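You operate a simulated robot arm through the tools that you are given. There is no shell and no other tool. Be economical: measure what you need, move in short steps, check, and stop when the job is done.

You are at the controls of a simulated robot arm. One attempt, no reset.

## Task
Swap the green ring under the cap for the purple ring.
Fine: the cap waits on the grey tray and is pushed back on the post; the green ring stays on the tray.

The check looks at the end state, three seconds after you hand in, the way a careful person would. Anything else that was tipped, shoved, dropped, spilled or broken makes it a failure. Lids that push on must go on centred and level and be pressed home; caps that screw on are set level and turned clockwise until they are tight.

## Robot
A 6-joint arm with a fingered hand on a trunk, on a base that drives. Base frame: it is fixed to the floor where the robot stands at the start and does not move with it; the origin is under the middle of the robot, x ahead of it, y to its left, z up. Units: m, degrees, N and s.
With the tool pointing down near the work surface it reaches from about 0.34 to 0.8 m from the robot's upright axis, wherever it stands. Its first joint turns from -115.0 to 115.0 degrees. Places, roughly: cap (5x5x3 cm) [0.5, 0, 1]; grey tray [0.5, -0.4, 0.9]; post [0.5, 0, 0.9]. Payload 4 kg.
Tool frame: the origin (TCP) lies between the finger pads and is the grasp point; the fingertips stand 0.026 m ahead of it; z points along the fingers, y is the line along which they close. Largest opening 0.164 m; the body of the gripper starts 0.073 m behind the TCP. The gripper is a hand of 5 fingers: y runs from the thumb to the fingers, the wrist lies at [0, 0, -0.239] in the tool frame, and closing takes about 1.5 s.
Orientation is that of the tool frame in the base frame, as [roll, pitch, yaw] about the fixed x, y, z axes, in that order (R = Rz(yaw) Ry(pitch) Rx(roll)). With the fingers straight down and closing along the base's y, the tool's x points along the base's -x, its y along +y and its z along -z.

## Interface
- The arm moves only by the tool step_arm. Its argument "rows" is a list of rows, each a list of 7 numbers: the turn, a rotation vector about the tool's x, y, z in degrees, then the shift along the tool's x, y, z in m, then the finger opening in m, from 0 to 0.164. In form: [[wx, wy, wz, dx, dy, dz, hand], ...]. A call has 1 to 8 rows; each row shifts and turns the commanded pose from where the row before left it, along the tool's axes as they then stand. Each row takes 0.2 s and may step no farther than 0.05 m and 8.6 degrees from the row before; otherwise, or with a gripper value out of range, the whole call is refused. A pose out of reach is approached as far as the arm can. The call stops where the force on the tool passes 40 N (or 10 N more than at its start, if that is more) or the arm is blocked; 0.2 s more then pass. The fingers move at their own pace (about 0.045 m/s each) and stop on an object; they squeeze with about 24 N. The grip force told is the motor's: it shows also when the fingers shut on nothing. Time passes only in rows, and 0.2 s behind the last, so rows that do not move let the fingers close. The reply holds the time, the measured pose of the TCP, the force on the tool along the base axes, the opening and the grip force, in the units named above and with some noise, with the torque about the TCP (base axes, N m) and any sound that the robot's microphone picked up.
- Cameras (640 x 400 px; columns grow to the right, rows downward): "scene" is now at [0.0029, 0.1358, 1.775]; the picture's right is [-0.62, -0.79, 0.00], its down [-0.59, 0.46, -0.67] and it looks along [0.52, -0.41, -0.75] (base axes); focal length 286 px, centre (320, 200). "wrist" rides on the gripper at [0.05, -0.07, -0.093] in the tool frame; the picture's right is [0.81, 0.59, 0.00], its down [-0.43, 0.60, -0.68] and it looks along [-0.40, 0.55, 0.74] (tool axes); focal length 270 px, centre (320, 200). There is no depth. A picture from a camera that has moved, and an enlarged one, comes with that camera's place and axes in the base frame and with its lens.
- get_image(camera): a new picture of that camera. It takes no simulated time.
- slide_trunk(by): slides the trunk up (or, below 0, down) by that many m; the arm and the scene camera ride with it, the base frame stays. It gives what a move gives, with no picture.
- roll_base(legs): drives the robot by 1 to 6 legs, each [ahead, left, turn to the left] in m, m and degrees, along the robot's own axes; the way and the turn of a leg run together, so that a leg with both is an arc; at most 1.5 m and 180 degrees a leg. The arm and the cameras ride along, it lands a little off, and it stops where it bumps. It gives what a move gives.
- hand_shape(shape): the hand has 5 fingers and takes this shape, open, in about a second: jaw (thumb against the fingers, like two jaws); tri (thumb and two fingers); tip (a fingertip pinch); poke (one finger out to press); point (the index stretched); flat (the hand flat); cup (the hand cupped); fist (a fist). The gripper value then closes the fingers along that shape, each until it touches; the sizes above hold for jaw. It gives what a move gives, with no picture.
- head_to(pan, tilt): turns the head with the scene camera to pan (to the left, within 155 degrees either way) and tilt (down, from -29 to 69), counted from straight ahead of the robot. It gives what a move gives.
- enlarge(camera, box): a new picture of the part [left, top, right, bottom] of that camera's present view, enlarged. It takes no simulated time.
- hand_in(): hands the job in; it is judged then, once.

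Work in short steps. Places have to be worked out from the pictures, the camera data and where the tool is seen: move nearer, look again, correct. Check each grasp and each placing, and mend what went wrong. You have 120 turns and 90 pictures in all, those below and enlarged ones among them. Open the gripper and draw the arm clear of the work before you hand the job in, unless the task says otherwise; then end with one line.

The tools are called by a JSON object that holds its "api" and its "payload". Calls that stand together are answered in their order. step_arm: Moves the arm, as the interface text tells. Its arguments: {"type":"object","properties":{"rows":{"type":"array","items":{"type":"array","items":{"type":"number"}}}},"required":["rows"]} The other tools are called the same way: slide_trunk (by) slides the trunk up or down; hand_shape (shape) gives the hand a shape; roll_base (legs) drives the base; head_to (pan, tilt) turns the head that bears the scene camera; get_image (camera) takes a picture; enlarge (camera, box) takes an enlarged picture of a part of a camera's view; hand_in () hands the job in.

At the start:

```text
clock: 0.0
ee_pos: [0.5669, -0.1892, 1.2417]
tool_rot: [180.0, 0.0, -179.9]
wrist_force: [-0.1, -0.5, 0.0]
torque: [0.02, 0.0, 0.01]
grip_width: 0.1639
finger_force: 0.1
shape: jaw
trunk travel left (down, up): [-0.825, 0.165]
robot x, y, heading: [-0.001, 0.001, -0.1]
head pan, tilt: [-38.0, 48.3]
```

scene: 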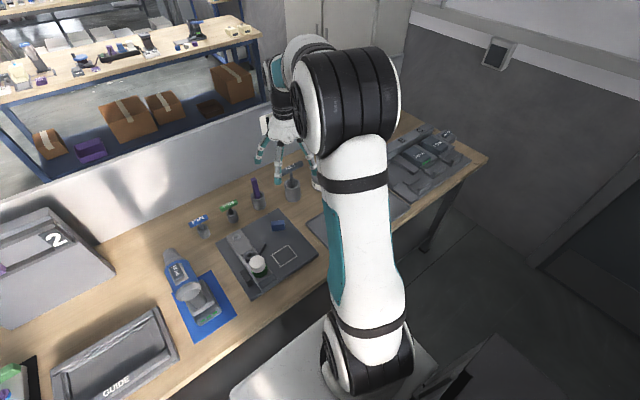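
wrist: 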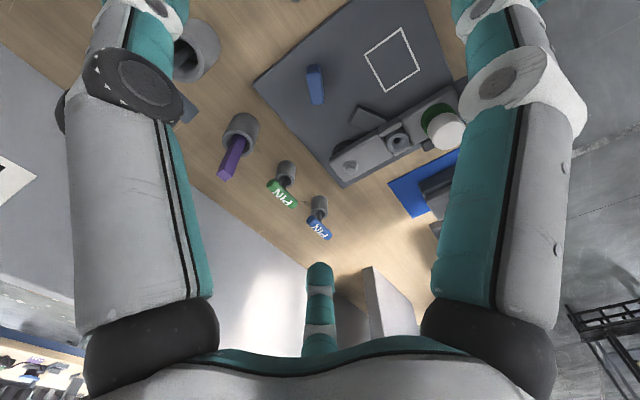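

The scene shows a dark board with a white cap, a bench and tools; I look closer at the board region and the tray side.

{"api": "enlarge", "payload": {"camera": "scene", "box": [150, 170, 330, 310]}}

{"api": "enlarge", "payload": {"camera": "wrist", "box": [240, 0, 500, 190]}}

{"api": "enlarge", "payload": {"camera": "scene", "box": [300, 100, 500, 260]}}

```text
2.86 times, centred on (240, 240) of scene
camera zoom: at [0.0029, 0.1358, 1.775], right [-0.62, -0.79, 0.0], down [-0.59, 0.46, -0.67], along [0.52, -0.41, -0.75], focal length 817 px, centre (549, 86)
```

zoom: 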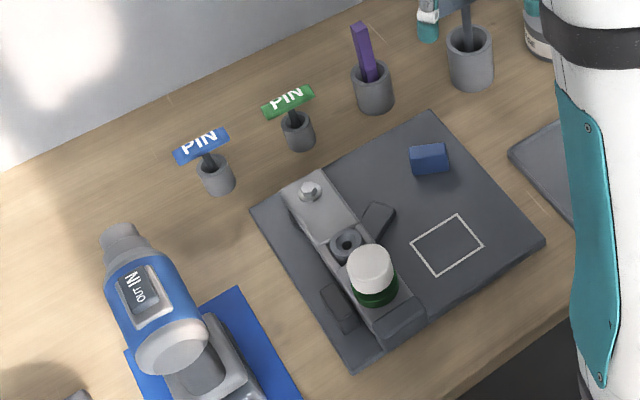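

```text
2.11 times, centred on (370, 95) of wrist
camera zoom: at [0.5168, -0.2599, 1.3322], right [-0.81, 0.59, 0.0], down [0.43, 0.6, 0.68], along [0.4, 0.55, -0.74], focal length 569 px, centre (215, 421)
```

zoom: 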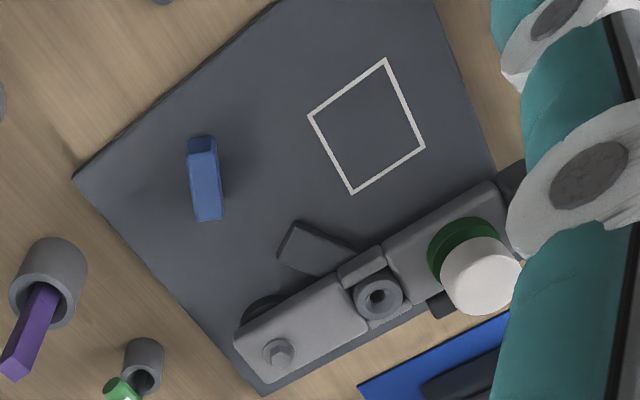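

```text
2.50 times, centred on (400, 180) of scene
camera zoom: at [0.0029, 0.1358, 1.775], right [-0.62, -0.79, 0.0], down [-0.59, 0.46, -0.67], along [0.52, -0.41, -0.75], focal length 715 px, centre (120, 250)
```

zoom: 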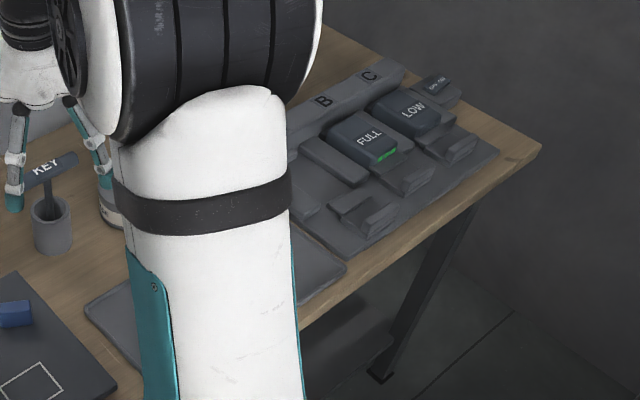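

The arm hides the tray; I swing the hand to the left to uncover it.

{"api": "step_arm", "payload": {"rows": [[0, 0, 0, 0, 0.05, 0, 0.164], [0, 0, 0, 0, 0.05, 0, 0.164], [0, 0, 0, 0, 0.05, 0, 0.164], [0, 0, 0, 0, 0.05, 0, 0.164], [0, 0, 0, 0, 0.05, 0, 0.164], [0, 0, 0, 0, 0.05, 0, 0.164], [0, 0, 0, 0, 0.05, 0, 0.164], [0, 0, 0, 0, 0.05, 0, 0.164]]}}

{"api": "get_image", "payload": {"camera": "scene"}}

{"api": "get_image", "payload": {"camera": "wrist"}}

```text
clock: 1.8
ee_pos: [0.5662, 0.2128, 1.2394]
tool_rot: [-179.9, -0.2, -179.9]
wrist_force: [0.0, 1.1, -0.3]
torque: [-0.06, 0.0, 0.0]
grip_width: 0.1638
finger_force: 0.1
shape: jaw
trunk travel left (down, up): [-0.825, 0.165]
robot x, y, heading: [-0.0004, 0.003, 0.1]
head pan, tilt: [-38.0, 48.3]
```

```text
84 pictures are left
camera scene: at [0.0032, 0.1376, 1.7748], right [-0.62, -0.79, 0.0], down [-0.59, 0.46, -0.67], along [0.52, -0.41, -0.75], focal length 286 px, centre (320, 200)
```

scene: 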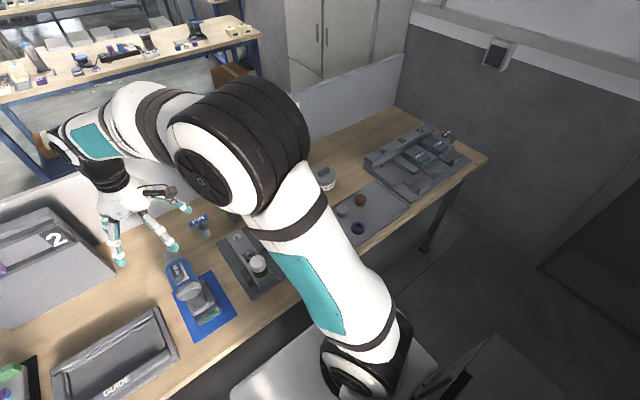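

```text
83 pictures are left
camera wrist: at [0.5163, 0.1415, 1.3315], right [-0.81, 0.59, 0.0], down [0.43, 0.6, 0.68], along [0.4, 0.55, -0.74], focal length 270 px, centre (320, 200)
```

wrist: 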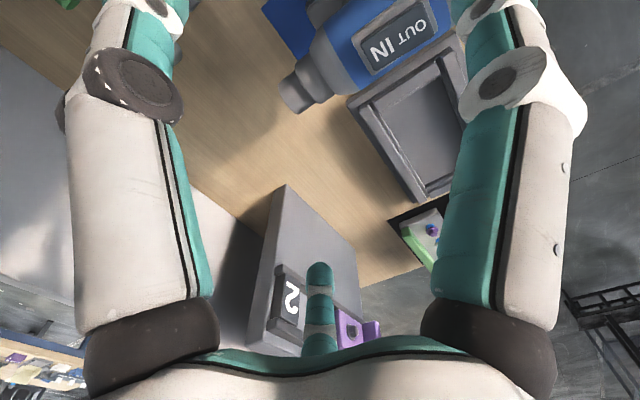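

Now the tray is visible with several items; enlarge it and the cap/post.

{"api": "enlarge", "payload": {"camera": "scene", "box": [310, 160, 430, 250]}}

{"api": "enlarge", "payload": {"camera": "scene", "box": [205, 220, 305, 300]}}

```text
4.44 times, centred on (370, 205) of scene
camera zoom: at [0.0032, 0.1376, 1.7748], right [-0.62, -0.79, 0.0], down [-0.59, 0.46, -0.67], along [0.52, -0.41, -0.75], focal length 1271 px, centre (98, 178)
```

zoom: 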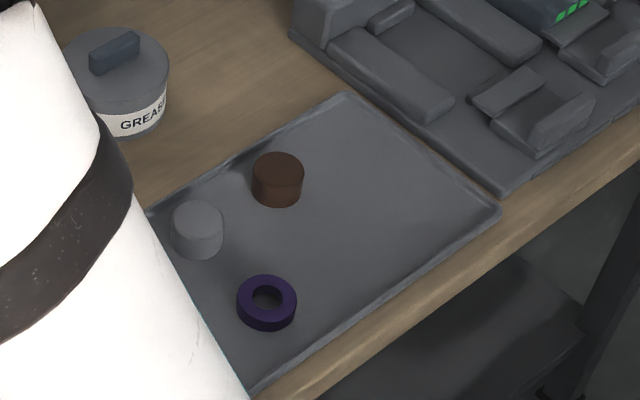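

```text
5.00 times, centred on (255, 260) of scene
camera zoom: at [0.0032, 0.1376, 1.7748], right [-0.62, -0.79, 0.0], down [-0.59, 0.46, -0.67], along [0.52, -0.41, -0.75], focal length 1430 px, centre (645, -100)
```

zoom: 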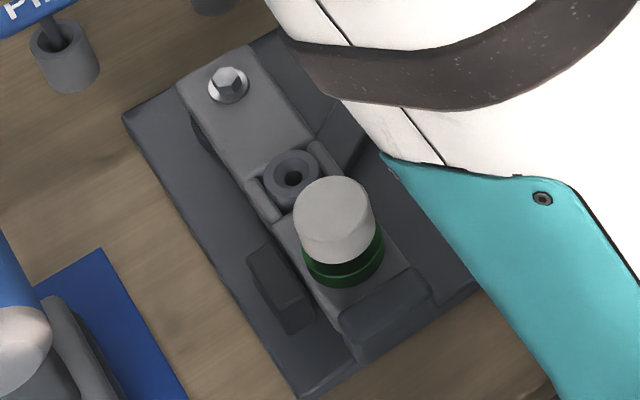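

Estimates: cap about (0.49, 0.01, top 0.95), tray x 0.37–0.57, y −0.62…−0.24, purple ring about (0.425, −0.376). I move the hand above the cap for a wrist look.

{"api": "step_arm", "payload": {"rows": [[0, 0, 0, 0.014, -0.043, 0, 0.164], [0, 0, 0, 0.014, -0.043, 0, 0.164], [0, 0, 0, 0.014, -0.043, 0, 0.164], [0, 0, 0, 0.014, -0.043, 0, 0.164], [0, 0, 0, 0.014, -0.035, 0, 0.164], [0, 0, 0, 0, 0, 0.05, 0.164], [0, 0, 0, 0, 0, 0.04, 0.164], [0, 0, 0, 0, 0, 0, 0.164]]}}

{"api": "get_image", "payload": {"camera": "wrist"}}

{"api": "get_image", "payload": {"camera": "scene"}}

```text
clock: 3.6
ee_pos: [0.4959, 0.0034, 1.1501]
tool_rot: [180.0, 0.0, 180.0]
wrist_force: [0.0, 0.0, -0.5]
torque: [0.03, 0.0, 0.03]
grip_width: 0.1639
finger_force: 0.1
shape: jaw
trunk travel left (down, up): [-0.825, 0.165]
robot x, y, heading: [-0.001, 0.0005, -0.1]
head pan, tilt: [-38.0, 48.3]
```

```text
80 pictures are left
camera wrist: at [0.4464, -0.0667, 1.2417], right [-0.81, 0.59, 0.0], down [0.43, 0.6, 0.68], along [0.4, 0.55, -0.74], focal length 270 px, centre (320, 200)
```

wrist: 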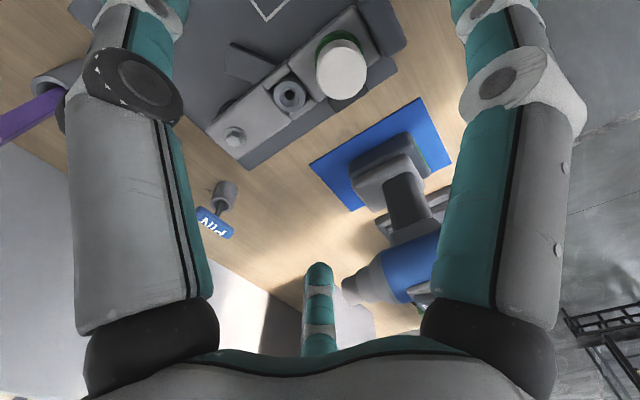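

```text
79 pictures are left
camera scene: at [0.0027, 0.1361, 1.775], right [-0.62, -0.79, 0.0], down [-0.59, 0.46, -0.67], along [0.52, -0.41, -0.75], focal length 286 px, centre (320, 200)
```

scene: 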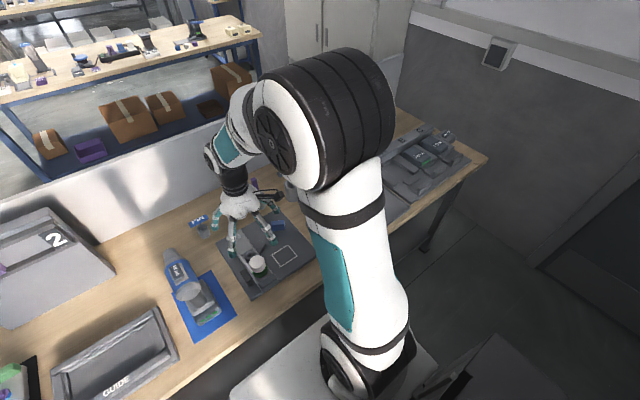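

Look at the hand up close to learn where the fingers stand.

{"api": "enlarge", "payload": {"camera": "scene", "box": [200, 170, 320, 290]}}

{"api": "enlarge", "payload": {"camera": "wrist", "box": [180, 0, 480, 190]}}

```text
3.33 times, centred on (260, 230) of scene
camera zoom: at [0.0027, 0.1361, 1.775], right [-0.62, -0.79, 0.0], down [-0.59, 0.46, -0.67], along [0.52, -0.41, -0.75], focal length 953 px, centre (520, 100)
```

zoom: 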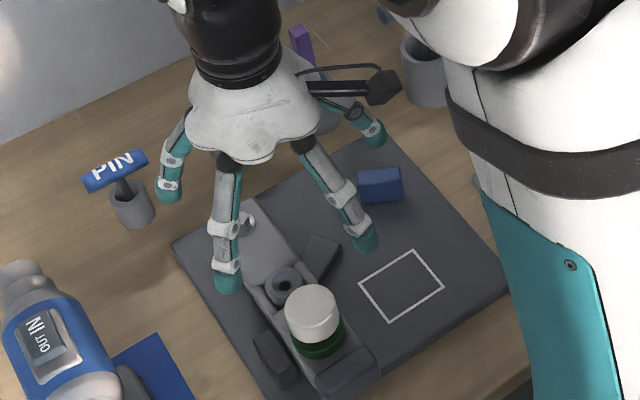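

```text
2.11 times, centred on (330, 95) of wrist
camera zoom: at [0.4464, -0.0667, 1.2417], right [-0.81, 0.59, 0.0], down [0.43, 0.6, 0.68], along [0.4, 0.55, -0.74], focal length 569 px, centre (299, 421)
```

zoom: 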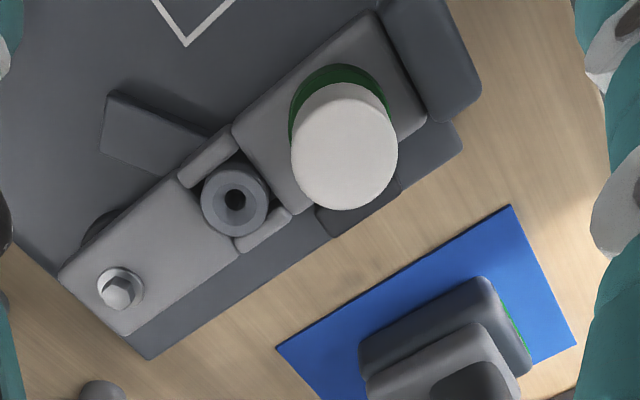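

I see four spread fingers around the TCP; I close to about 5.5 cm in the air to see where the pads meet.

{"api": "step_arm", "payload": {"rows": [[0, 0, 0, 0, 0, 0, 0.055], [0, 0, 0, 0, 0, 0, 0.055], [0, 0, 0, 0, 0, 0, 0.055], [0, 0, 0, 0, 0, 0, 0.055], [0, 0, 0, 0, 0, 0, 0.055], [0, 0, 0, 0, 0, 0, 0.055], [0, 0, 0, 0, 0, 0, 0.055]]}}

{"api": "get_image", "payload": {"camera": "wrist"}}

{"api": "enlarge", "payload": {"camera": "scene", "box": [200, 170, 320, 290]}}

```text
clock: 5.2
ee_pos: [0.4984, 0.0036, 1.149]
tool_rot: [-180.0, 0.0, -180.0]
wrist_force: [0.8, 0.5, 0.6]
torque: [0.0, -0.02, -0.04]
grip_width: 0.0552
finger_force: 0.0
shape: jaw
trunk travel left (down, up): [-0.825, 0.165]
robot x, y, heading: [-0.0011, 0.0, -0.0]
head pan, tilt: [-38.0, 48.3]
```

```text
76 pictures are left
camera wrist: at [0.4466, -0.0668, 1.242], right [-0.81, 0.59, 0.0], down [0.43, 0.6, 0.68], along [0.4, 0.55, -0.74], focal length 270 px, centre (320, 200)
```

wrist: 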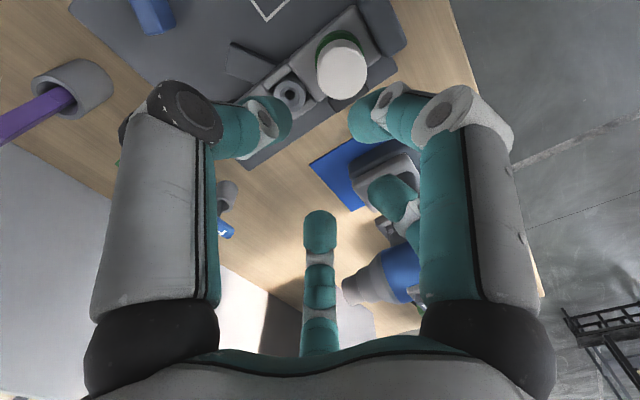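

```text
3.33 times, centred on (260, 230) of scene
camera zoom: at [0.0028, 0.1358, 1.775], right [-0.62, -0.79, 0.0], down [-0.59, 0.46, -0.67], along [0.52, -0.41, -0.75], focal length 953 px, centre (520, 100)
```

zoom: 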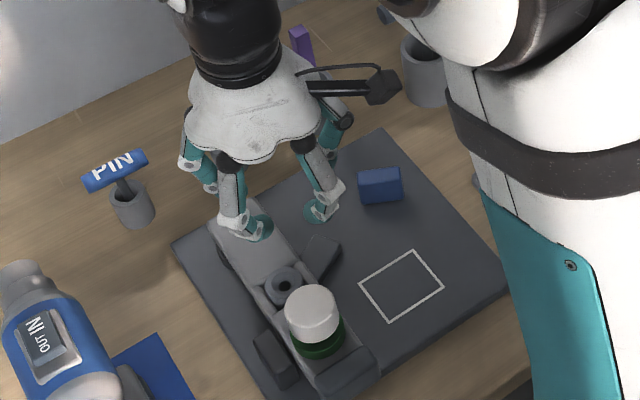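

The fingers close radially around the TCP, good for round parts. Triangulating both views puts the cap top at about (0.48, 0.012, 0.965); I move over it at TCP z 1.05 with 0.10 opening.

{"api": "step_arm", "payload": {"rows": [[0, 0, 0, 0.018, 0.009, 0, 0.1], [0, 0, 0, 0, 0, 0.035, 0.1], [0, 0, 0, 0, 0, 0.035, 0.1], [0, 0, 0, 0, 0, 0.03, 0.1], [0, 0, 0, 0, 0, 0, 0.1]]}}

{"api": "get_image", "payload": {"camera": "wrist"}}

{"api": "enlarge", "payload": {"camera": "scene", "box": [200, 190, 320, 310]}}

```text
clock: 6.4
ee_pos: [0.4802, 0.0126, 1.0508]
tool_rot: [179.9, 0.0, -180.0]
wrist_force: [0.2, 0.9, 0.2]
torque: [-0.01, -0.01, 0.03]
grip_width: 0.0993
finger_force: 0.0
shape: jaw
trunk travel left (down, up): [-0.825, 0.165]
robot x, y, heading: [0.0003, 0.0039, -0.2]
head pan, tilt: [-38.0, 48.3]
```

```text
74 pictures are left
camera wrist: at [0.4289, -0.0585, 1.1422], right [-0.81, 0.59, 0.0], down [0.43, 0.6, 0.68], along [0.4, 0.55, -0.74], focal length 270 px, centre (320, 200)
```

wrist: 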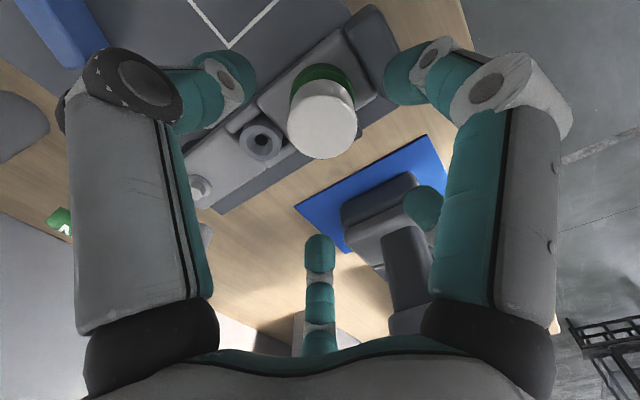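

```text
3.33 times, centred on (260, 250) of scene
camera zoom: at [0.0019, 0.1359, 1.775], right [-0.62, -0.79, 0.0], down [-0.59, 0.46, -0.67], along [0.52, -0.41, -0.75], focal length 953 px, centre (520, 33)
```

zoom: 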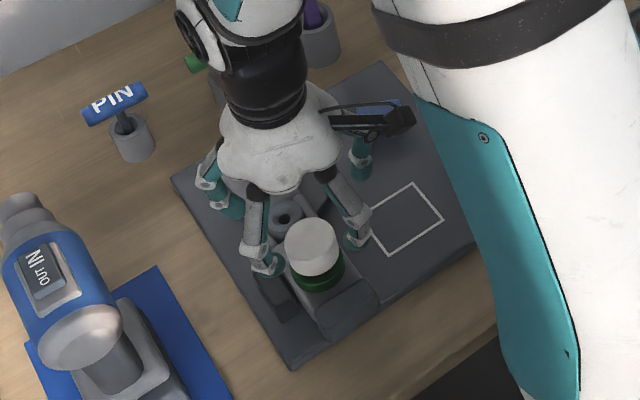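

The cap sits well between the fingers (estimate (0.482, 0.013), top ≈0.962). I descend to TCP z 0.985 and look again.

{"api": "step_arm", "payload": {"rows": [[0, 0, 0, -0.002, 0, 0.03, 0.1], [0, 0, 0, 0, 0, 0.035, 0.1], [0, 0, 0, 0, 0, 0, 0.1]]}}

{"api": "get_image", "payload": {"camera": "wrist"}}

{"api": "enlarge", "payload": {"camera": "scene", "box": [220, 220, 300, 290]}}

```text
clock: 7.2
ee_pos: [0.4809, 0.0121, 0.9843]
tool_rot: [180.0, 0.0, -180.0]
wrist_force: [0.4, -0.8, -0.1]
torque: [-0.03, -0.02, 0.03]
grip_width: 0.0996
finger_force: 0.1
shape: jaw
trunk travel left (down, up): [-0.825, 0.165]
robot x, y, heading: [0.0037, -0.0032, -0.2]
head pan, tilt: [-38.0, 48.3]
```

```text
72 pictures are left
camera wrist: at [0.4308, -0.0575, 1.0769], right [-0.81, 0.59, 0.0], down [0.43, 0.6, 0.68], along [0.4, 0.55, -0.74], focal length 270 px, centre (320, 200)
```

wrist: 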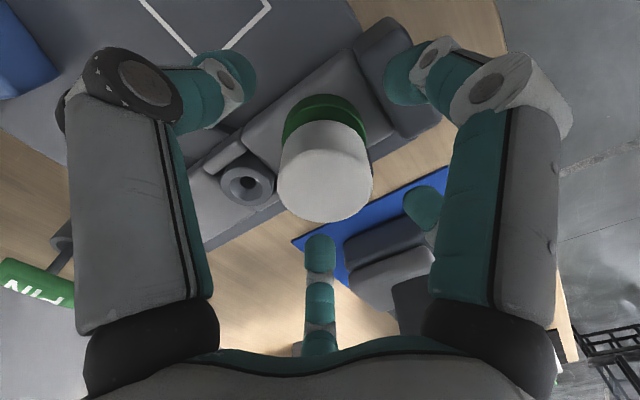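

```text
5.71 times, centred on (260, 255) of scene
camera zoom: at [0.0023, 0.1358, 1.775], right [-0.62, -0.79, 0.0], down [-0.59, 0.46, -0.67], along [0.52, -0.41, -0.75], focal length 1634 px, centre (663, -114)
```

zoom: 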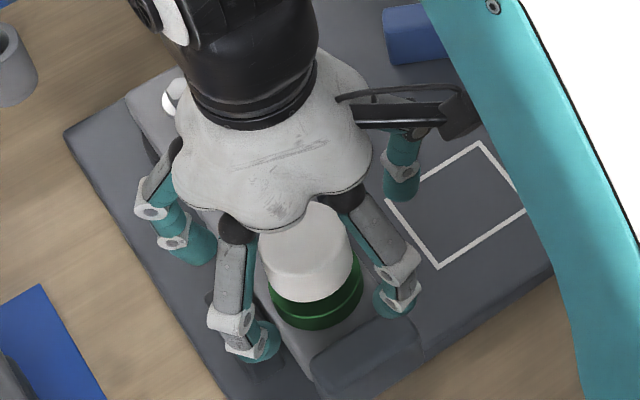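

Cap centre refined to about (0.482, 0.0145), top 0.965. Descend so tips reach about z 0.942 and close on the cap.

{"api": "step_arm", "payload": {"rows": [[0, 0, 0, -0.001, 0.002, 0.015, 0.1], [0, 0, 0, 0, 0, 0, 0.06], [0, 0, 0, 0, 0, 0, 0.06], [0, 0, 0, 0, 0, 0, 0.06], [0, 0, 0, 0, 0, 0, 0.06]]}}

{"api": "get_image", "payload": {"camera": "wrist"}}

{"api": "enlarge", "payload": {"camera": "scene", "box": [220, 220, 300, 290]}}

```text
clock: 8.4
ee_pos: [0.4821, 0.0146, 0.9695]
tool_rot: [-180.0, 0.0, -180.0]
wrist_force: [-0.5, -0.2, 0.1]
torque: [-0.02, 0.04, 0.01]
grip_width: 0.0605
finger_force: 0.1
shape: jaw
trunk travel left (down, up): [-0.825, 0.165]
robot x, y, heading: [-0.0002, -0.0016, 0.1]
head pan, tilt: [-38.0, 48.3]
```

```text
70 pictures are left
camera wrist: at [0.432, -0.0554, 1.0621], right [-0.81, 0.59, 0.0], down [0.43, 0.6, 0.68], along [0.4, 0.55, -0.74], focal length 270 px, centre (320, 200)
```

wrist: 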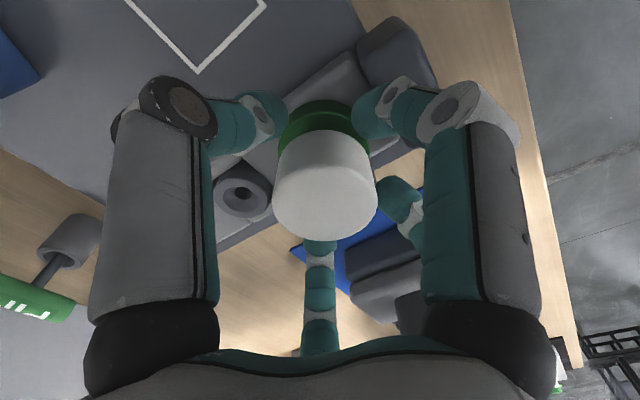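

```text
5.71 times, centred on (260, 255) of scene
camera zoom: at [0.003, 0.1359, 1.775], right [-0.62, -0.79, 0.0], down [-0.59, 0.46, -0.67], along [0.52, -0.41, -0.75], focal length 1634 px, centre (663, -114)
```

zoom: 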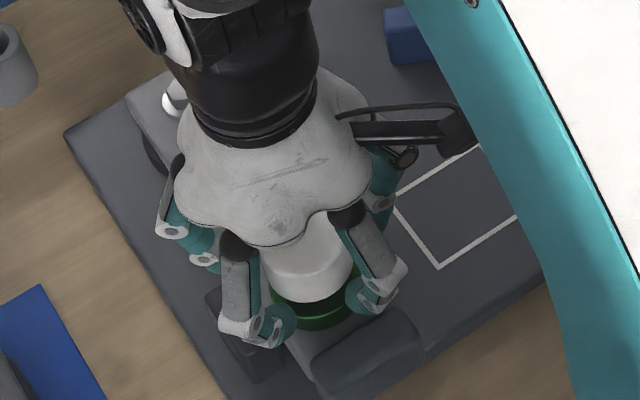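

The tips look level with the cap/ring boundary, so I raise 11 mm to grip only the cap, then look.

{"api": "step_arm", "payload": {"rows": [[0, 0, 0, 0, 0, -0.011, 0.058], [0, 0, 0, 0, 0, 0, 0.058]]}}

{"api": "enlarge", "payload": {"camera": "wrist", "box": [200, 60, 440, 260]}}

{"api": "enlarge", "payload": {"camera": "scene", "box": [240, 240, 280, 275]}}

```text
clock: 9.0
ee_pos: [0.4818, 0.0149, 0.9812]
tool_rot: [-179.9, 0.0, 180.0]
wrist_force: [0.2, 0.5, 0.3]
torque: [0.02, 0.02, -0.01]
grip_width: 0.0585
finger_force: 0.1
shape: jaw
trunk travel left (down, up): [-0.825, 0.165]
robot x, y, heading: [-0.0004, -0.0022, 0.0]
head pan, tilt: [-38.0, 48.3]
```

```text
2.00 times, centred on (320, 160) of wrist
camera zoom: at [0.432, -0.0557, 1.073], right [-0.81, 0.59, 0.0], down [0.43, 0.6, 0.68], along [0.4, 0.55, -0.74], focal length 541 px, centre (320, 280)
```

zoom: 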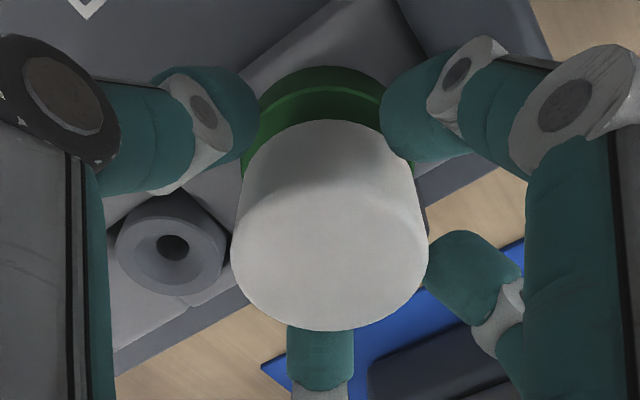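

```text
11.43 times, centred on (260, 258) of scene
camera zoom: at [0.0032, 0.1359, 1.775], right [-0.62, -0.79, 0.0], down [-0.59, 0.46, -0.67], along [0.52, -0.41, -0.75], focal length 3268 px, centre (1006, -457)
```

zoom: 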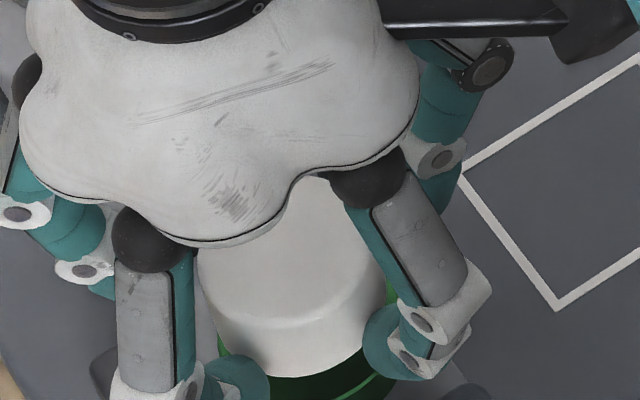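

Tips still straddle the cap's lower edge; raise another 7 mm and check.

{"api": "step_arm", "payload": {"rows": [[0, 0, 0, 0, 0, -0.007, 0.056], [0, 0, 0, 0, 0, 0, 0.056]]}}

{"api": "enlarge", "payload": {"camera": "wrist", "box": [200, 60, 440, 260]}}

{"api": "enlarge", "payload": {"camera": "scene", "box": [240, 245, 280, 280]}}

```text
clock: 9.6
ee_pos: [0.4815, 0.0139, 0.9875]
tool_rot: [179.9, 0.0, 180.0]
wrist_force: [-0.7, 0.4, -0.1]
torque: [-0.01, 0.0, -0.02]
grip_width: 0.0564
finger_force: 0.1
shape: jaw
trunk travel left (down, up): [-0.825, 0.165]
robot x, y, heading: [0.0005, -0.0001, 0.1]
head pan, tilt: [-38.0, 48.3]
```

```text
2.00 times, centred on (320, 160) of wrist
camera zoom: at [0.4319, -0.0559, 1.0802], right [-0.81, 0.59, 0.0], down [0.43, 0.6, 0.68], along [0.4, 0.55, -0.74], focal length 541 px, centre (320, 280)
```

zoom: 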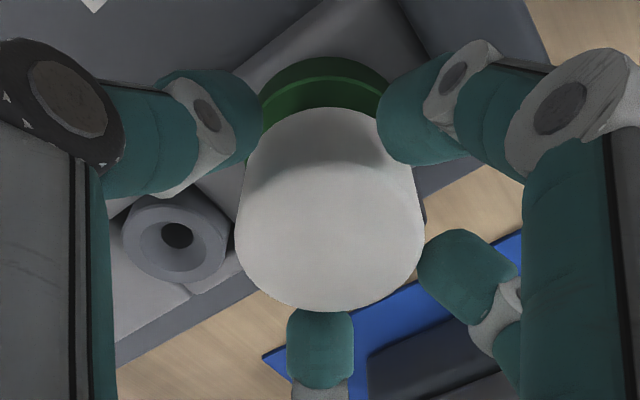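

```text
11.43 times, centred on (260, 262) of scene
camera zoom: at [0.0031, 0.1359, 1.775], right [-0.62, -0.79, 0.0], down [-0.59, 0.46, -0.67], along [0.52, -0.41, -0.75], focal length 3268 px, centre (1006, -514)
```

zoom: 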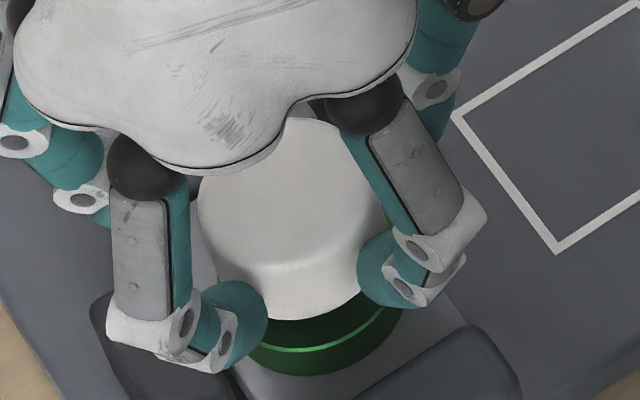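

Tips now bear on the cap's side above the ring. Close the grip.

{"api": "step_arm", "payload": {"rows": [[0, 0, 0, 0, 0, 0, 0.04], [0, 0, 0, 0, 0, 0, 0.03], [0, 0, 0, 0, 0, 0, 0.03], [0, 0, 0, 0, 0, 0, 0.03]]}}

{"api": "enlarge", "payload": {"camera": "wrist", "box": [200, 60, 440, 260]}}

{"api": "enlarge", "payload": {"camera": "scene", "box": [240, 245, 280, 280]}}

```text
clock: 10.6
ee_pos: [0.4821, 0.0148, 0.9886]
tool_rot: [-179.9, -0.1, 179.9]
wrist_force: [0.3, 0.1, -4.2]
torque: [-0.02, -0.01, 0.06]
grip_width: 0.0407
finger_force: 24.2
shape: jaw
trunk travel left (down, up): [-0.825, 0.165]
robot x, y, heading: [0.0, -0.0014, 0.1]
head pan, tilt: [-38.0, 48.3]
```

```text
2.00 times, centred on (320, 160) of wrist
camera zoom: at [0.4319, -0.0559, 1.0798], right [-0.81, 0.59, 0.0], down [0.43, 0.6, 0.68], along [0.4, 0.55, -0.74], focal length 541 px, centre (320, 280)
```

zoom: 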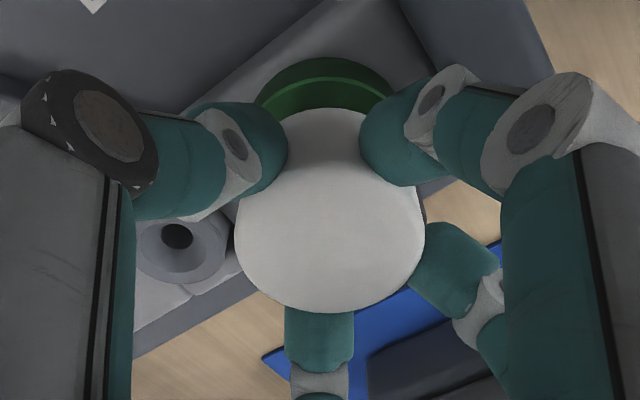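

```text
11.43 times, centred on (260, 262) of scene
camera zoom: at [0.0034, 0.1359, 1.7749], right [-0.62, -0.79, 0.0], down [-0.59, 0.46, -0.67], along [0.52, -0.41, -0.75], focal length 3268 px, centre (1006, -514)
```

zoom: 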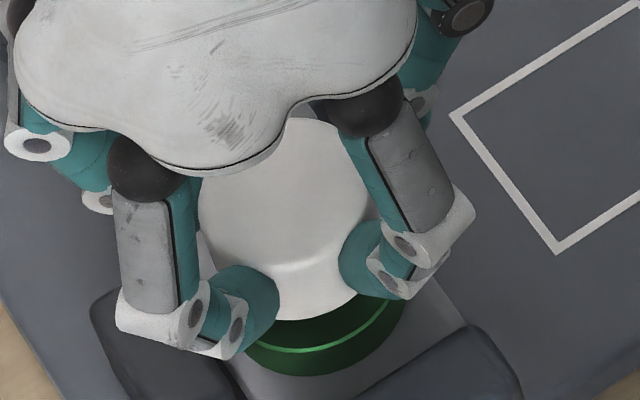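

Gripped at 24 N. Pull straight up in small steps.

{"api": "step_arm", "payload": {"rows": [[0, 0, 0, 0, 0, -0.004, 0.03], [0, 0, 0, 0, 0, -0.006, 0.03], [0, 0, 0, 0, 0, -0.01, 0.03], [0, 0, 0, 0, 0, -0.01, 0.03]]}}

{"api": "enlarge", "payload": {"camera": "scene", "box": [230, 230, 290, 282]}}

```text
clock: 11.6
ee_pos: [0.4828, 0.0138, 1.0174]
tool_rot: [-179.9, 0.0, -180.0]
wrist_force: [0.3, -0.5, -0.8]
torque: [0.0, 0.0, 0.02]
grip_width: 0.0409
finger_force: 24.1
shape: jaw
trunk travel left (down, up): [-0.825, 0.165]
robot x, y, heading: [-0.0015, -0.0006, -0.2]
head pan, tilt: [-38.0, 48.3]
```

```text
7.69 times, centred on (260, 256) of scene
camera zoom: at [0.0027, 0.1358, 1.775], right [-0.62, -0.79, 0.0], down [-0.59, 0.46, -0.67], along [0.52, -0.41, -0.75], focal length 2199 px, centre (782, -231)
```

zoom: 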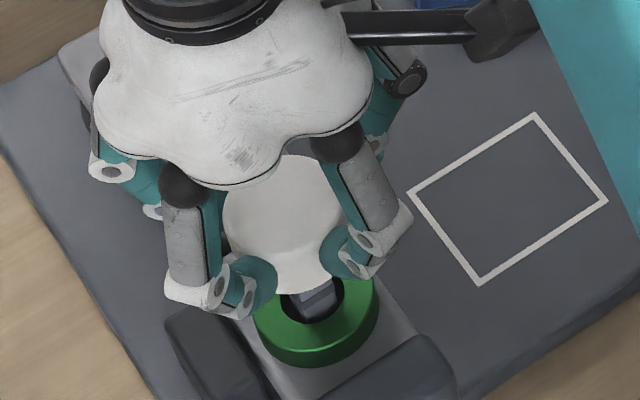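

The cap is off; green ring and a post are exposed. Lift to z≈1.10 and carry to the free left part of the tray (0.47, −0.285).

{"api": "step_arm", "payload": {"rows": [[0, 0, 0, 0, 0, -0.04, 0.03], [0, 0, 0, 0, 0, -0.04, 0.03], [0, 0, 0, 0.002, -0.05, 0, 0.03], [0, 0, 0, 0.002, -0.05, 0, 0.03], [0, 0, 0, 0.002, -0.05, 0, 0.03], [0, 0, 0, 0.002, -0.05, 0, 0.03], [0, 0, 0, 0.002, -0.05, 0, 0.03], [0, 0, 0, 0.002, -0.049, 0, 0.03]]}}

{"api": "get_image", "payload": {"camera": "scene"}}

{"api": "get_image", "payload": {"camera": "wrist"}}

{"api": "enlarge", "payload": {"camera": "scene", "box": [220, 220, 300, 290]}}

```text
clock: 13.4
ee_pos: [0.4706, -0.2872, 1.0981]
tool_rot: [179.9, 0.0, -179.9]
wrist_force: [0.1, -0.4, -0.3]
torque: [0.02, -0.01, 0.0]
grip_width: 0.0404
finger_force: 23.9
shape: jaw
trunk travel left (down, up): [-0.825, 0.165]
robot x, y, heading: [-0.0, -0.0002, -0.1]
head pan, tilt: [-38.0, 48.3]
```

```text
61 pictures are left
camera scene: at [0.003, 0.134, 1.7752], right [-0.62, -0.79, 0.0], down [-0.59, 0.46, -0.66], along [0.52, -0.41, -0.75], focal length 286 px, centre (320, 200)
```

scene: 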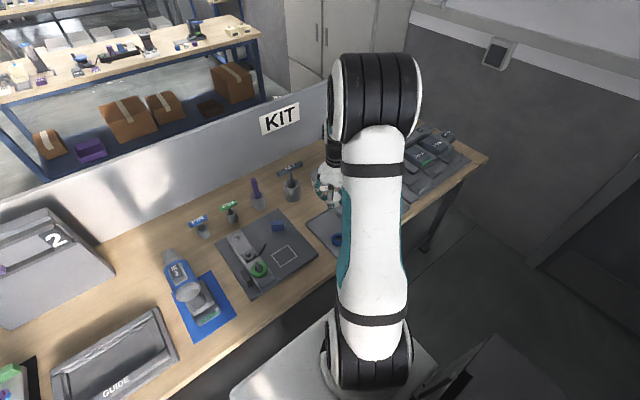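

```text
60 pictures are left
camera wrist: at [0.4206, -0.3574, 1.1892], right [-0.81, 0.59, 0.0], down [0.43, 0.59, 0.68], along [0.4, 0.55, -0.74], focal length 270 px, centre (320, 200)
```

wrist: 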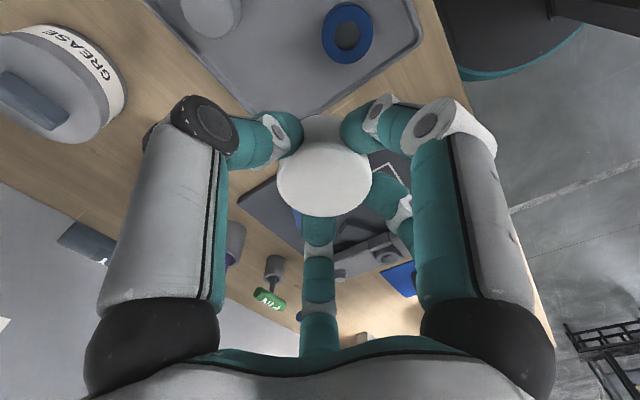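

```text
5.71 times, centred on (260, 255) of scene
camera zoom: at [0.003, 0.134, 1.7752], right [-0.62, -0.79, 0.0], down [-0.59, 0.46, -0.66], along [0.52, -0.41, -0.75], focal length 1634 px, centre (663, -114)
```

zoom: 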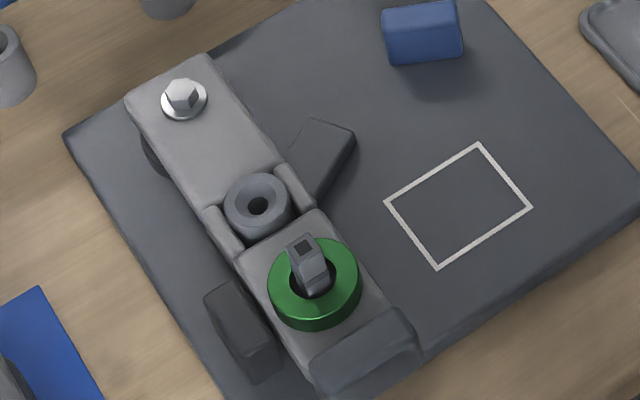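

A blue ring also lies on the tray at about (0.433, −0.287), so I choose (0.535, −0.285) for the cap instead; move there, descending part way, and look.

{"api": "step_arm", "payload": {"rows": [[0, 0, 0, -0.033, 0, 0, 0.03], [0, 0, 0, -0.031, 0.001, 0.02, 0.03], [0, 0, 0, 0, 0, 0.04, 0.03], [0, 0, 0, 0, 0, 0.04, 0.03], [0, 0, 0, 0, 0, 0, 0.03]]}}

{"api": "get_image", "payload": {"camera": "wrist"}}

{"api": "enlarge", "payload": {"camera": "scene", "box": [290, 170, 390, 260]}}

```text
clock: 14.6
ee_pos: [0.5337, -0.2855, 0.9983]
tool_rot: [180.0, 0.0, 180.0]
wrist_force: [-0.2, 0.1, -0.3]
torque: [0.04, -0.04, -0.02]
grip_width: 0.0404
finger_force: 23.7
shape: jaw
trunk travel left (down, up): [-0.825, 0.165]
robot x, y, heading: [0.0016, -0.0, 0.1]
head pan, tilt: [-38.0, 48.3]
```

```text
58 pictures are left
camera wrist: at [0.4837, -0.3547, 1.0898], right [-0.81, 0.59, 0.0], down [0.43, 0.6, 0.68], along [0.4, 0.55, -0.74], focal length 270 px, centre (320, 200)
```

wrist: 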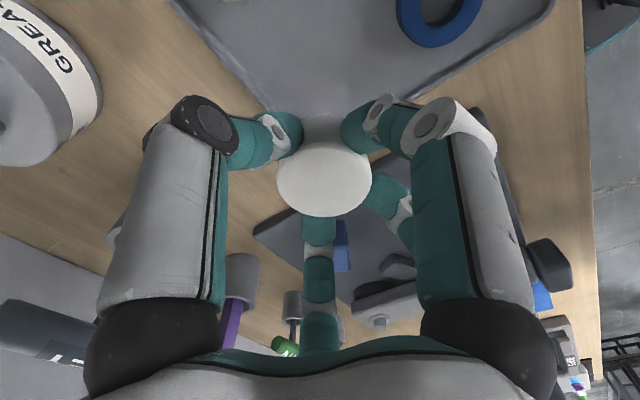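

```text
4.44 times, centred on (340, 215) of scene
camera zoom: at [0.0022, 0.1359, 1.775], right [-0.62, -0.79, 0.0], down [-0.59, 0.46, -0.67], along [0.52, -0.41, -0.75], focal length 1271 px, centre (231, 133)
```

zoom: 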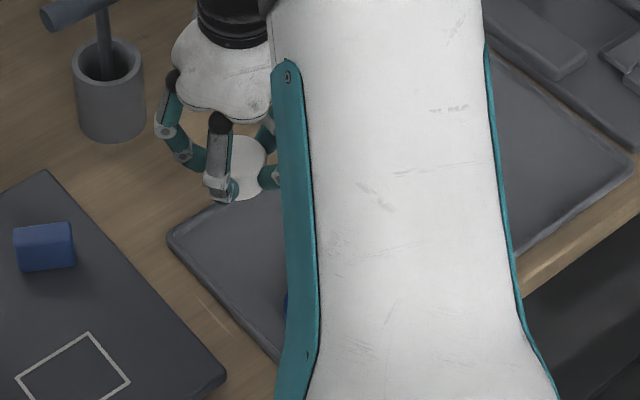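

Inside the tray with margins. Descend to near the expected contact height (~0.923), then feel for it.

{"api": "step_arm", "payload": {"rows": [[0, 0, 0, 0, 0, 0.03, 0.03], [0, 0, 0, 0, 0, 0.03, 0.03], [0, 0, 0, 0, 0, 0.004, 0.03], [0, 0, 0, 0, 0, 0.004, 0.03]]}}

{"api": "get_image", "payload": {"camera": "wrist"}}

{"api": "enlarge", "payload": {"camera": "scene", "box": [310, 185, 370, 235]}}

```text
clock: 15.6
ee_pos: [0.535, -0.2834, 0.9306]
tool_rot: [180.0, 0.0, 179.9]
wrist_force: [0.1, 0.4, 0.0]
torque: [0.0, 0.0, -0.01]
grip_width: 0.0408
finger_force: 23.8
shape: jaw
trunk travel left (down, up): [-0.825, 0.165]
robot x, y, heading: [0.0007, 0.0011, 0.2]
head pan, tilt: [-38.0, 48.3]
```

```text
56 pictures are left
camera wrist: at [0.4842, -0.3541, 1.0219], right [-0.81, 0.59, 0.0], down [0.43, 0.6, 0.68], along [0.4, 0.55, -0.74], focal length 270 px, centre (320, 200)
```

wrist: 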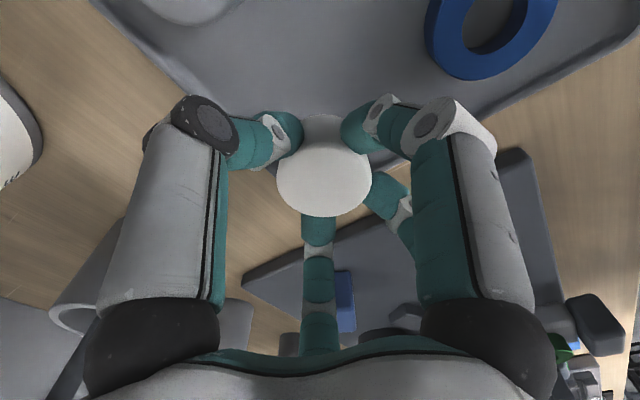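

```text
8.00 times, centred on (340, 210) of scene
camera zoom: at [0.0032, 0.1355, 1.775], right [-0.62, -0.79, 0.0], down [-0.59, 0.46, -0.67], along [0.52, -0.41, -0.75], focal length 2287 px, centre (160, 120)
```

zoom: 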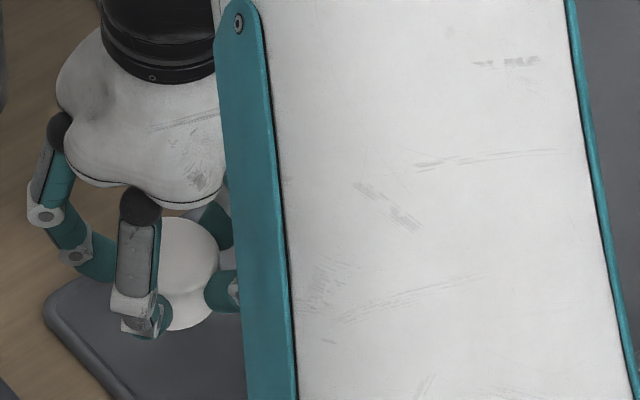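

No contact yet; feel down in 3 mm steps.

{"api": "step_arm", "payload": {"rows": [[0, 0, 0, 0, 0, 0.003, 0.03], [0, 0, 0, 0, 0, 0.003, 0.03]]}}

{"api": "step_arm", "payload": {"rows": [[0, 0, 0, 0, 0, 0.002, 0.03], [0, 0, 0, 0, 0, 0.002, 0.03]]}}

{"api": "step_arm", "payload": {"rows": [[0, 0, 0, 0, 0, 0.002, 0.03]]}}

```text
clock: 16.2
ee_pos: [0.5343, -0.2842, 0.9231]
tool_rot: [180.0, 0.0, -179.9]
wrist_force: [-0.2, 0.5, 0.2]
torque: [0.01, -0.04, -0.02]
grip_width: 0.0404
finger_force: 24.4
shape: jaw
trunk travel left (down, up): [-0.825, 0.165]
robot x, y, heading: [0.0036, -0.0006, -0.1]
head pan, tilt: [-38.0, 48.3]
```

```text
clock: 16.8
ee_pos: [0.5332, -0.2838, 0.9186]
tool_rot: [-180.0, 0.0, -180.0]
wrist_force: [0.6, -0.5, -0.2]
torque: [-0.01, 0.03, 0.03]
grip_width: 0.0405
finger_force: 24.2
shape: jaw
trunk travel left (down, up): [-0.825, 0.165]
robot x, y, heading: [-0.0001, 0.001, 0.3]
head pan, tilt: [-38.0, 48.3]
```

```text
clock: 17.2
ee_pos: [0.534, -0.2845, 0.9184]
tool_rot: [180.0, 0.0, 180.0]
wrist_force: [-0.1, -0.3, -1.2]
torque: [-0.02, 0.01, 0.03]
grip_width: 0.0409
finger_force: 23.7
shape: jaw
trunk travel left (down, up): [-0.825, 0.165]
robot x, y, heading: [-0.0027, -0.0018, -0.2]
head pan, tilt: [-38.0, 48.3]
```

Still no clear contact; continue.

{"api": "step_arm", "payload": {"rows": [[0, 0, 0, 0, 0, 0.002, 0.03]]}}

{"api": "step_arm", "payload": {"rows": [[0, 0, 0, 0, 0, 0.002, 0.03]]}}

{"api": "get_image", "payload": {"camera": "wrist"}}

```text
clock: 17.6
ee_pos: [0.5337, -0.2833, 0.9153]
tool_rot: [180.0, 0.0, 180.0]
wrist_force: [0.4, 0.7, -0.1]
torque: [0.0, 0.0, -0.02]
grip_width: 0.0403
finger_force: 23.8
shape: jaw
trunk travel left (down, up): [-0.825, 0.165]
robot x, y, heading: [0.0, 0.0003, 0.0]
head pan, tilt: [-38.0, 48.3]
```

```text
clock: 18.0
ee_pos: [0.5341, -0.2837, 0.9135]
tool_rot: [180.0, 0.1, 180.0]
wrist_force: [0.7, 0.3, -0.1]
torque: [-0.01, 0.0, -0.04]
grip_width: 0.0405
finger_force: 24.0
shape: jaw
trunk travel left (down, up): [-0.825, 0.165]
robot x, y, heading: [-0.0007, 0.0019, -0.1]
head pan, tilt: [-38.0, 48.3]
```

```text
54 pictures are left
camera wrist: at [0.4838, -0.354, 1.0061], right [-0.81, 0.59, 0.0], down [0.43, 0.6, 0.68], along [0.4, 0.55, -0.74], focal length 270 px, centre (320, 200)
```

wrist: 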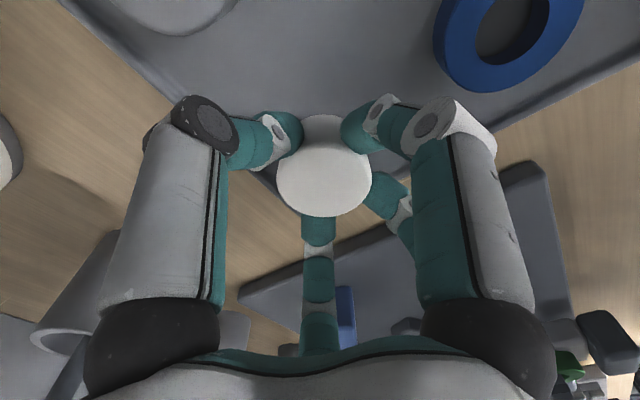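

Continue feeling down.

{"api": "step_arm", "payload": {"rows": [[0, 0, 0, 0, 0, 0.002, 0.03], [0, 0, 0, 0, 0, 0.002, 0.03]]}}

{"api": "step_arm", "payload": {"rows": [[0, 0, 0, 0, 0, 0.002, 0.03]]}}

{"api": "step_arm", "payload": {"rows": [[0, 0, 0, 0, 0, 0.002, 0.03]]}}

```text
clock: 18.6
ee_pos: [0.5338, -0.2837, 0.9089]
tool_rot: [179.9, 0.0, -180.0]
wrist_force: [-0.1, -1.4, -0.5]
torque: [0.02, 0.0, -0.04]
grip_width: 0.0406
finger_force: 24.1
shape: jaw
trunk travel left (down, up): [-0.825, 0.165]
robot x, y, heading: [-0.0021, -0.0023, 0.1]
head pan, tilt: [-38.0, 48.3]
```

```text
clock: 19.0
ee_pos: [0.5337, -0.2834, 0.9076]
tool_rot: [180.0, 0.0, 180.0]
wrist_force: [-0.1, 0.1, -1.1]
torque: [0.0, 0.01, -0.02]
grip_width: 0.0407
finger_force: 23.5
shape: jaw
trunk travel left (down, up): [-0.825, 0.165]
robot x, y, heading: [0.0041, -0.0005, 0.1]
head pan, tilt: [-38.0, 48.3]
```

```text
clock: 19.4
ee_pos: [0.5341, -0.2845, 0.906]
tool_rot: [180.0, 0.1, 179.9]
wrist_force: [0.1, -0.8, -0.7]
torque: [0.02, 0.0, 0.0]
grip_width: 0.0405
finger_force: 24.0
shape: jaw
trunk travel left (down, up): [-0.825, 0.165]
robot x, y, heading: [-0.0002, -0.0016, -0.1]
head pan, tilt: [-38.0, 48.3]
```

Still free; continue in small steps.

{"api": "step_arm", "payload": {"rows": [[0, 0, 0, 0, 0, 0.002, 0.03]]}}

{"api": "step_arm", "payload": {"rows": [[0, 0, 0, 0, 0, 0.002, 0.03]]}}

{"api": "step_arm", "payload": {"rows": [[0, 0, 0, 0, 0, 0.002, 0.03]]}}

{"api": "get_image", "payload": {"camera": "wrist"}}

{"api": "enlarge", "payload": {"camera": "scene", "box": [310, 185, 370, 235]}}

```text
clock: 19.8
ee_pos: [0.5331, -0.2837, 0.9047]
tool_rot: [-180.0, 0.1, -180.0]
wrist_force: [0.1, 1.1, 3.7]
torque: [0.01, 0.05, 0.02]
grip_width: 0.0405
finger_force: 24.0
shape: jaw
trunk travel left (down, up): [-0.825, 0.165]
robot x, y, heading: [-0.0018, 0.0006, 0.0]
head pan, tilt: [-38.0, 48.3]
```

```text
clock: 20.2
ee_pos: [0.5337, -0.2843, 0.9027]
tool_rot: [-179.8, 0.3, -180.0]
wrist_force: [-1.1, 0.5, 16.8]
torque: [0.02, 0.08, 0.01]
grip_width: 0.0407
finger_force: 24.0
shape: jaw
trunk travel left (down, up): [-0.825, 0.165]
robot x, y, heading: [-0.002, 0.001, -0.1]
head pan, tilt: [-38.0, 48.3]
```

```text
clock: 20.6
ee_pos: [0.5348, -0.285, 0.9038]
tool_rot: [-179.9, 0.3, -179.9]
wrist_force: [-1.5, 0.2, 32.4]
torque: [0.05, 0.16, 0.04]
grip_width: 0.0415
finger_force: 23.9
shape: jaw
trunk travel left (down, up): [-0.825, 0.165]
robot x, y, heading: [0.002, -0.001, 0.1]
head pan, tilt: [-38.0, 48.3]
```

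```text
53 pictures are left
camera wrist: at [0.4832, -0.3538, 0.9954], right [-0.81, 0.59, -0.01], down [0.43, 0.6, 0.68], along [0.4, 0.55, -0.74], focal length 270 px, centre (320, 200)
```

wrist: 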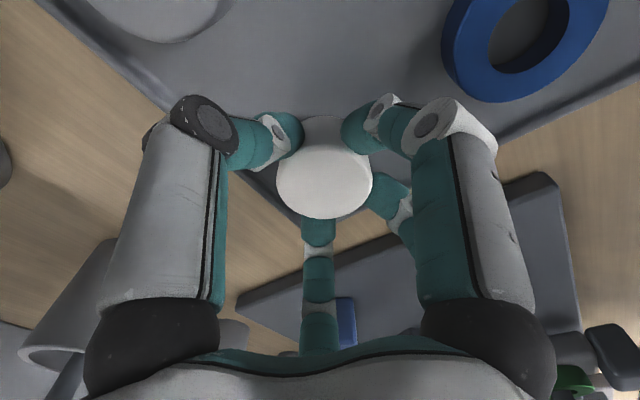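

```text
8.00 times, centred on (340, 210) of scene
camera zoom: at [-0.0003, 0.1374, 1.7753], right [-0.62, -0.79, 0.0], down [-0.59, 0.46, -0.67], along [0.53, -0.41, -0.75], focal length 2287 px, centre (160, 120)
```

zoom: 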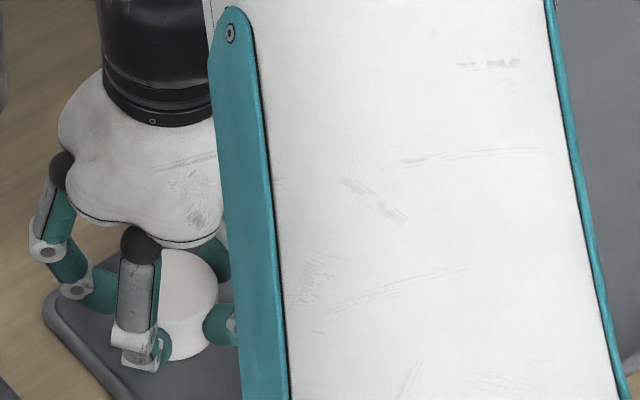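

Contact at TCP z≈0.905. Relieve 4 mm of the commanded overtravel, open the fingers gently.

{"api": "step_arm", "payload": {"rows": [[0, 0, 0, 0, 0, -0.003, 0.03], [0, 0, 0, 0, 0, 0, 0.05], [0, 0, 0, 0, 0, 0, 0.06], [0, 0, 0, 0, 0, 0, 0.07], [0, 0, 0, 0, 0, 0, 0.08], [0, 0, 0, 0, 0, 0, 0.08]]}}

{"api": "get_image", "payload": {"camera": "wrist"}}

```text
clock: 22.0
ee_pos: [0.5342, -0.2833, 0.9035]
tool_rot: [179.9, 0.0, -180.0]
wrist_force: [-0.4, 0.4, 0.0]
torque: [0.01, 0.01, 0.04]
grip_width: 0.0796
finger_force: 0.1
shape: jaw
trunk travel left (down, up): [-0.825, 0.165]
robot x, y, heading: [0.0002, 0.0031, 0.4]
head pan, tilt: [-38.0, 48.3]
```

```text
51 pictures are left
camera wrist: at [0.4835, -0.3539, 0.9951], right [-0.81, 0.59, 0.0], down [0.43, 0.6, 0.68], along [0.4, 0.55, -0.74], focal length 270 px, centre (320, 200)
```

wrist: 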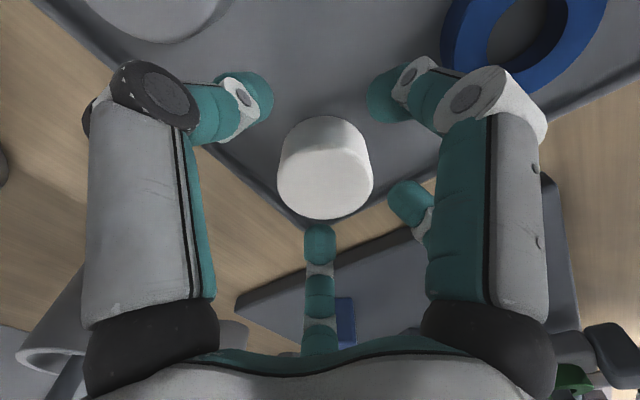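

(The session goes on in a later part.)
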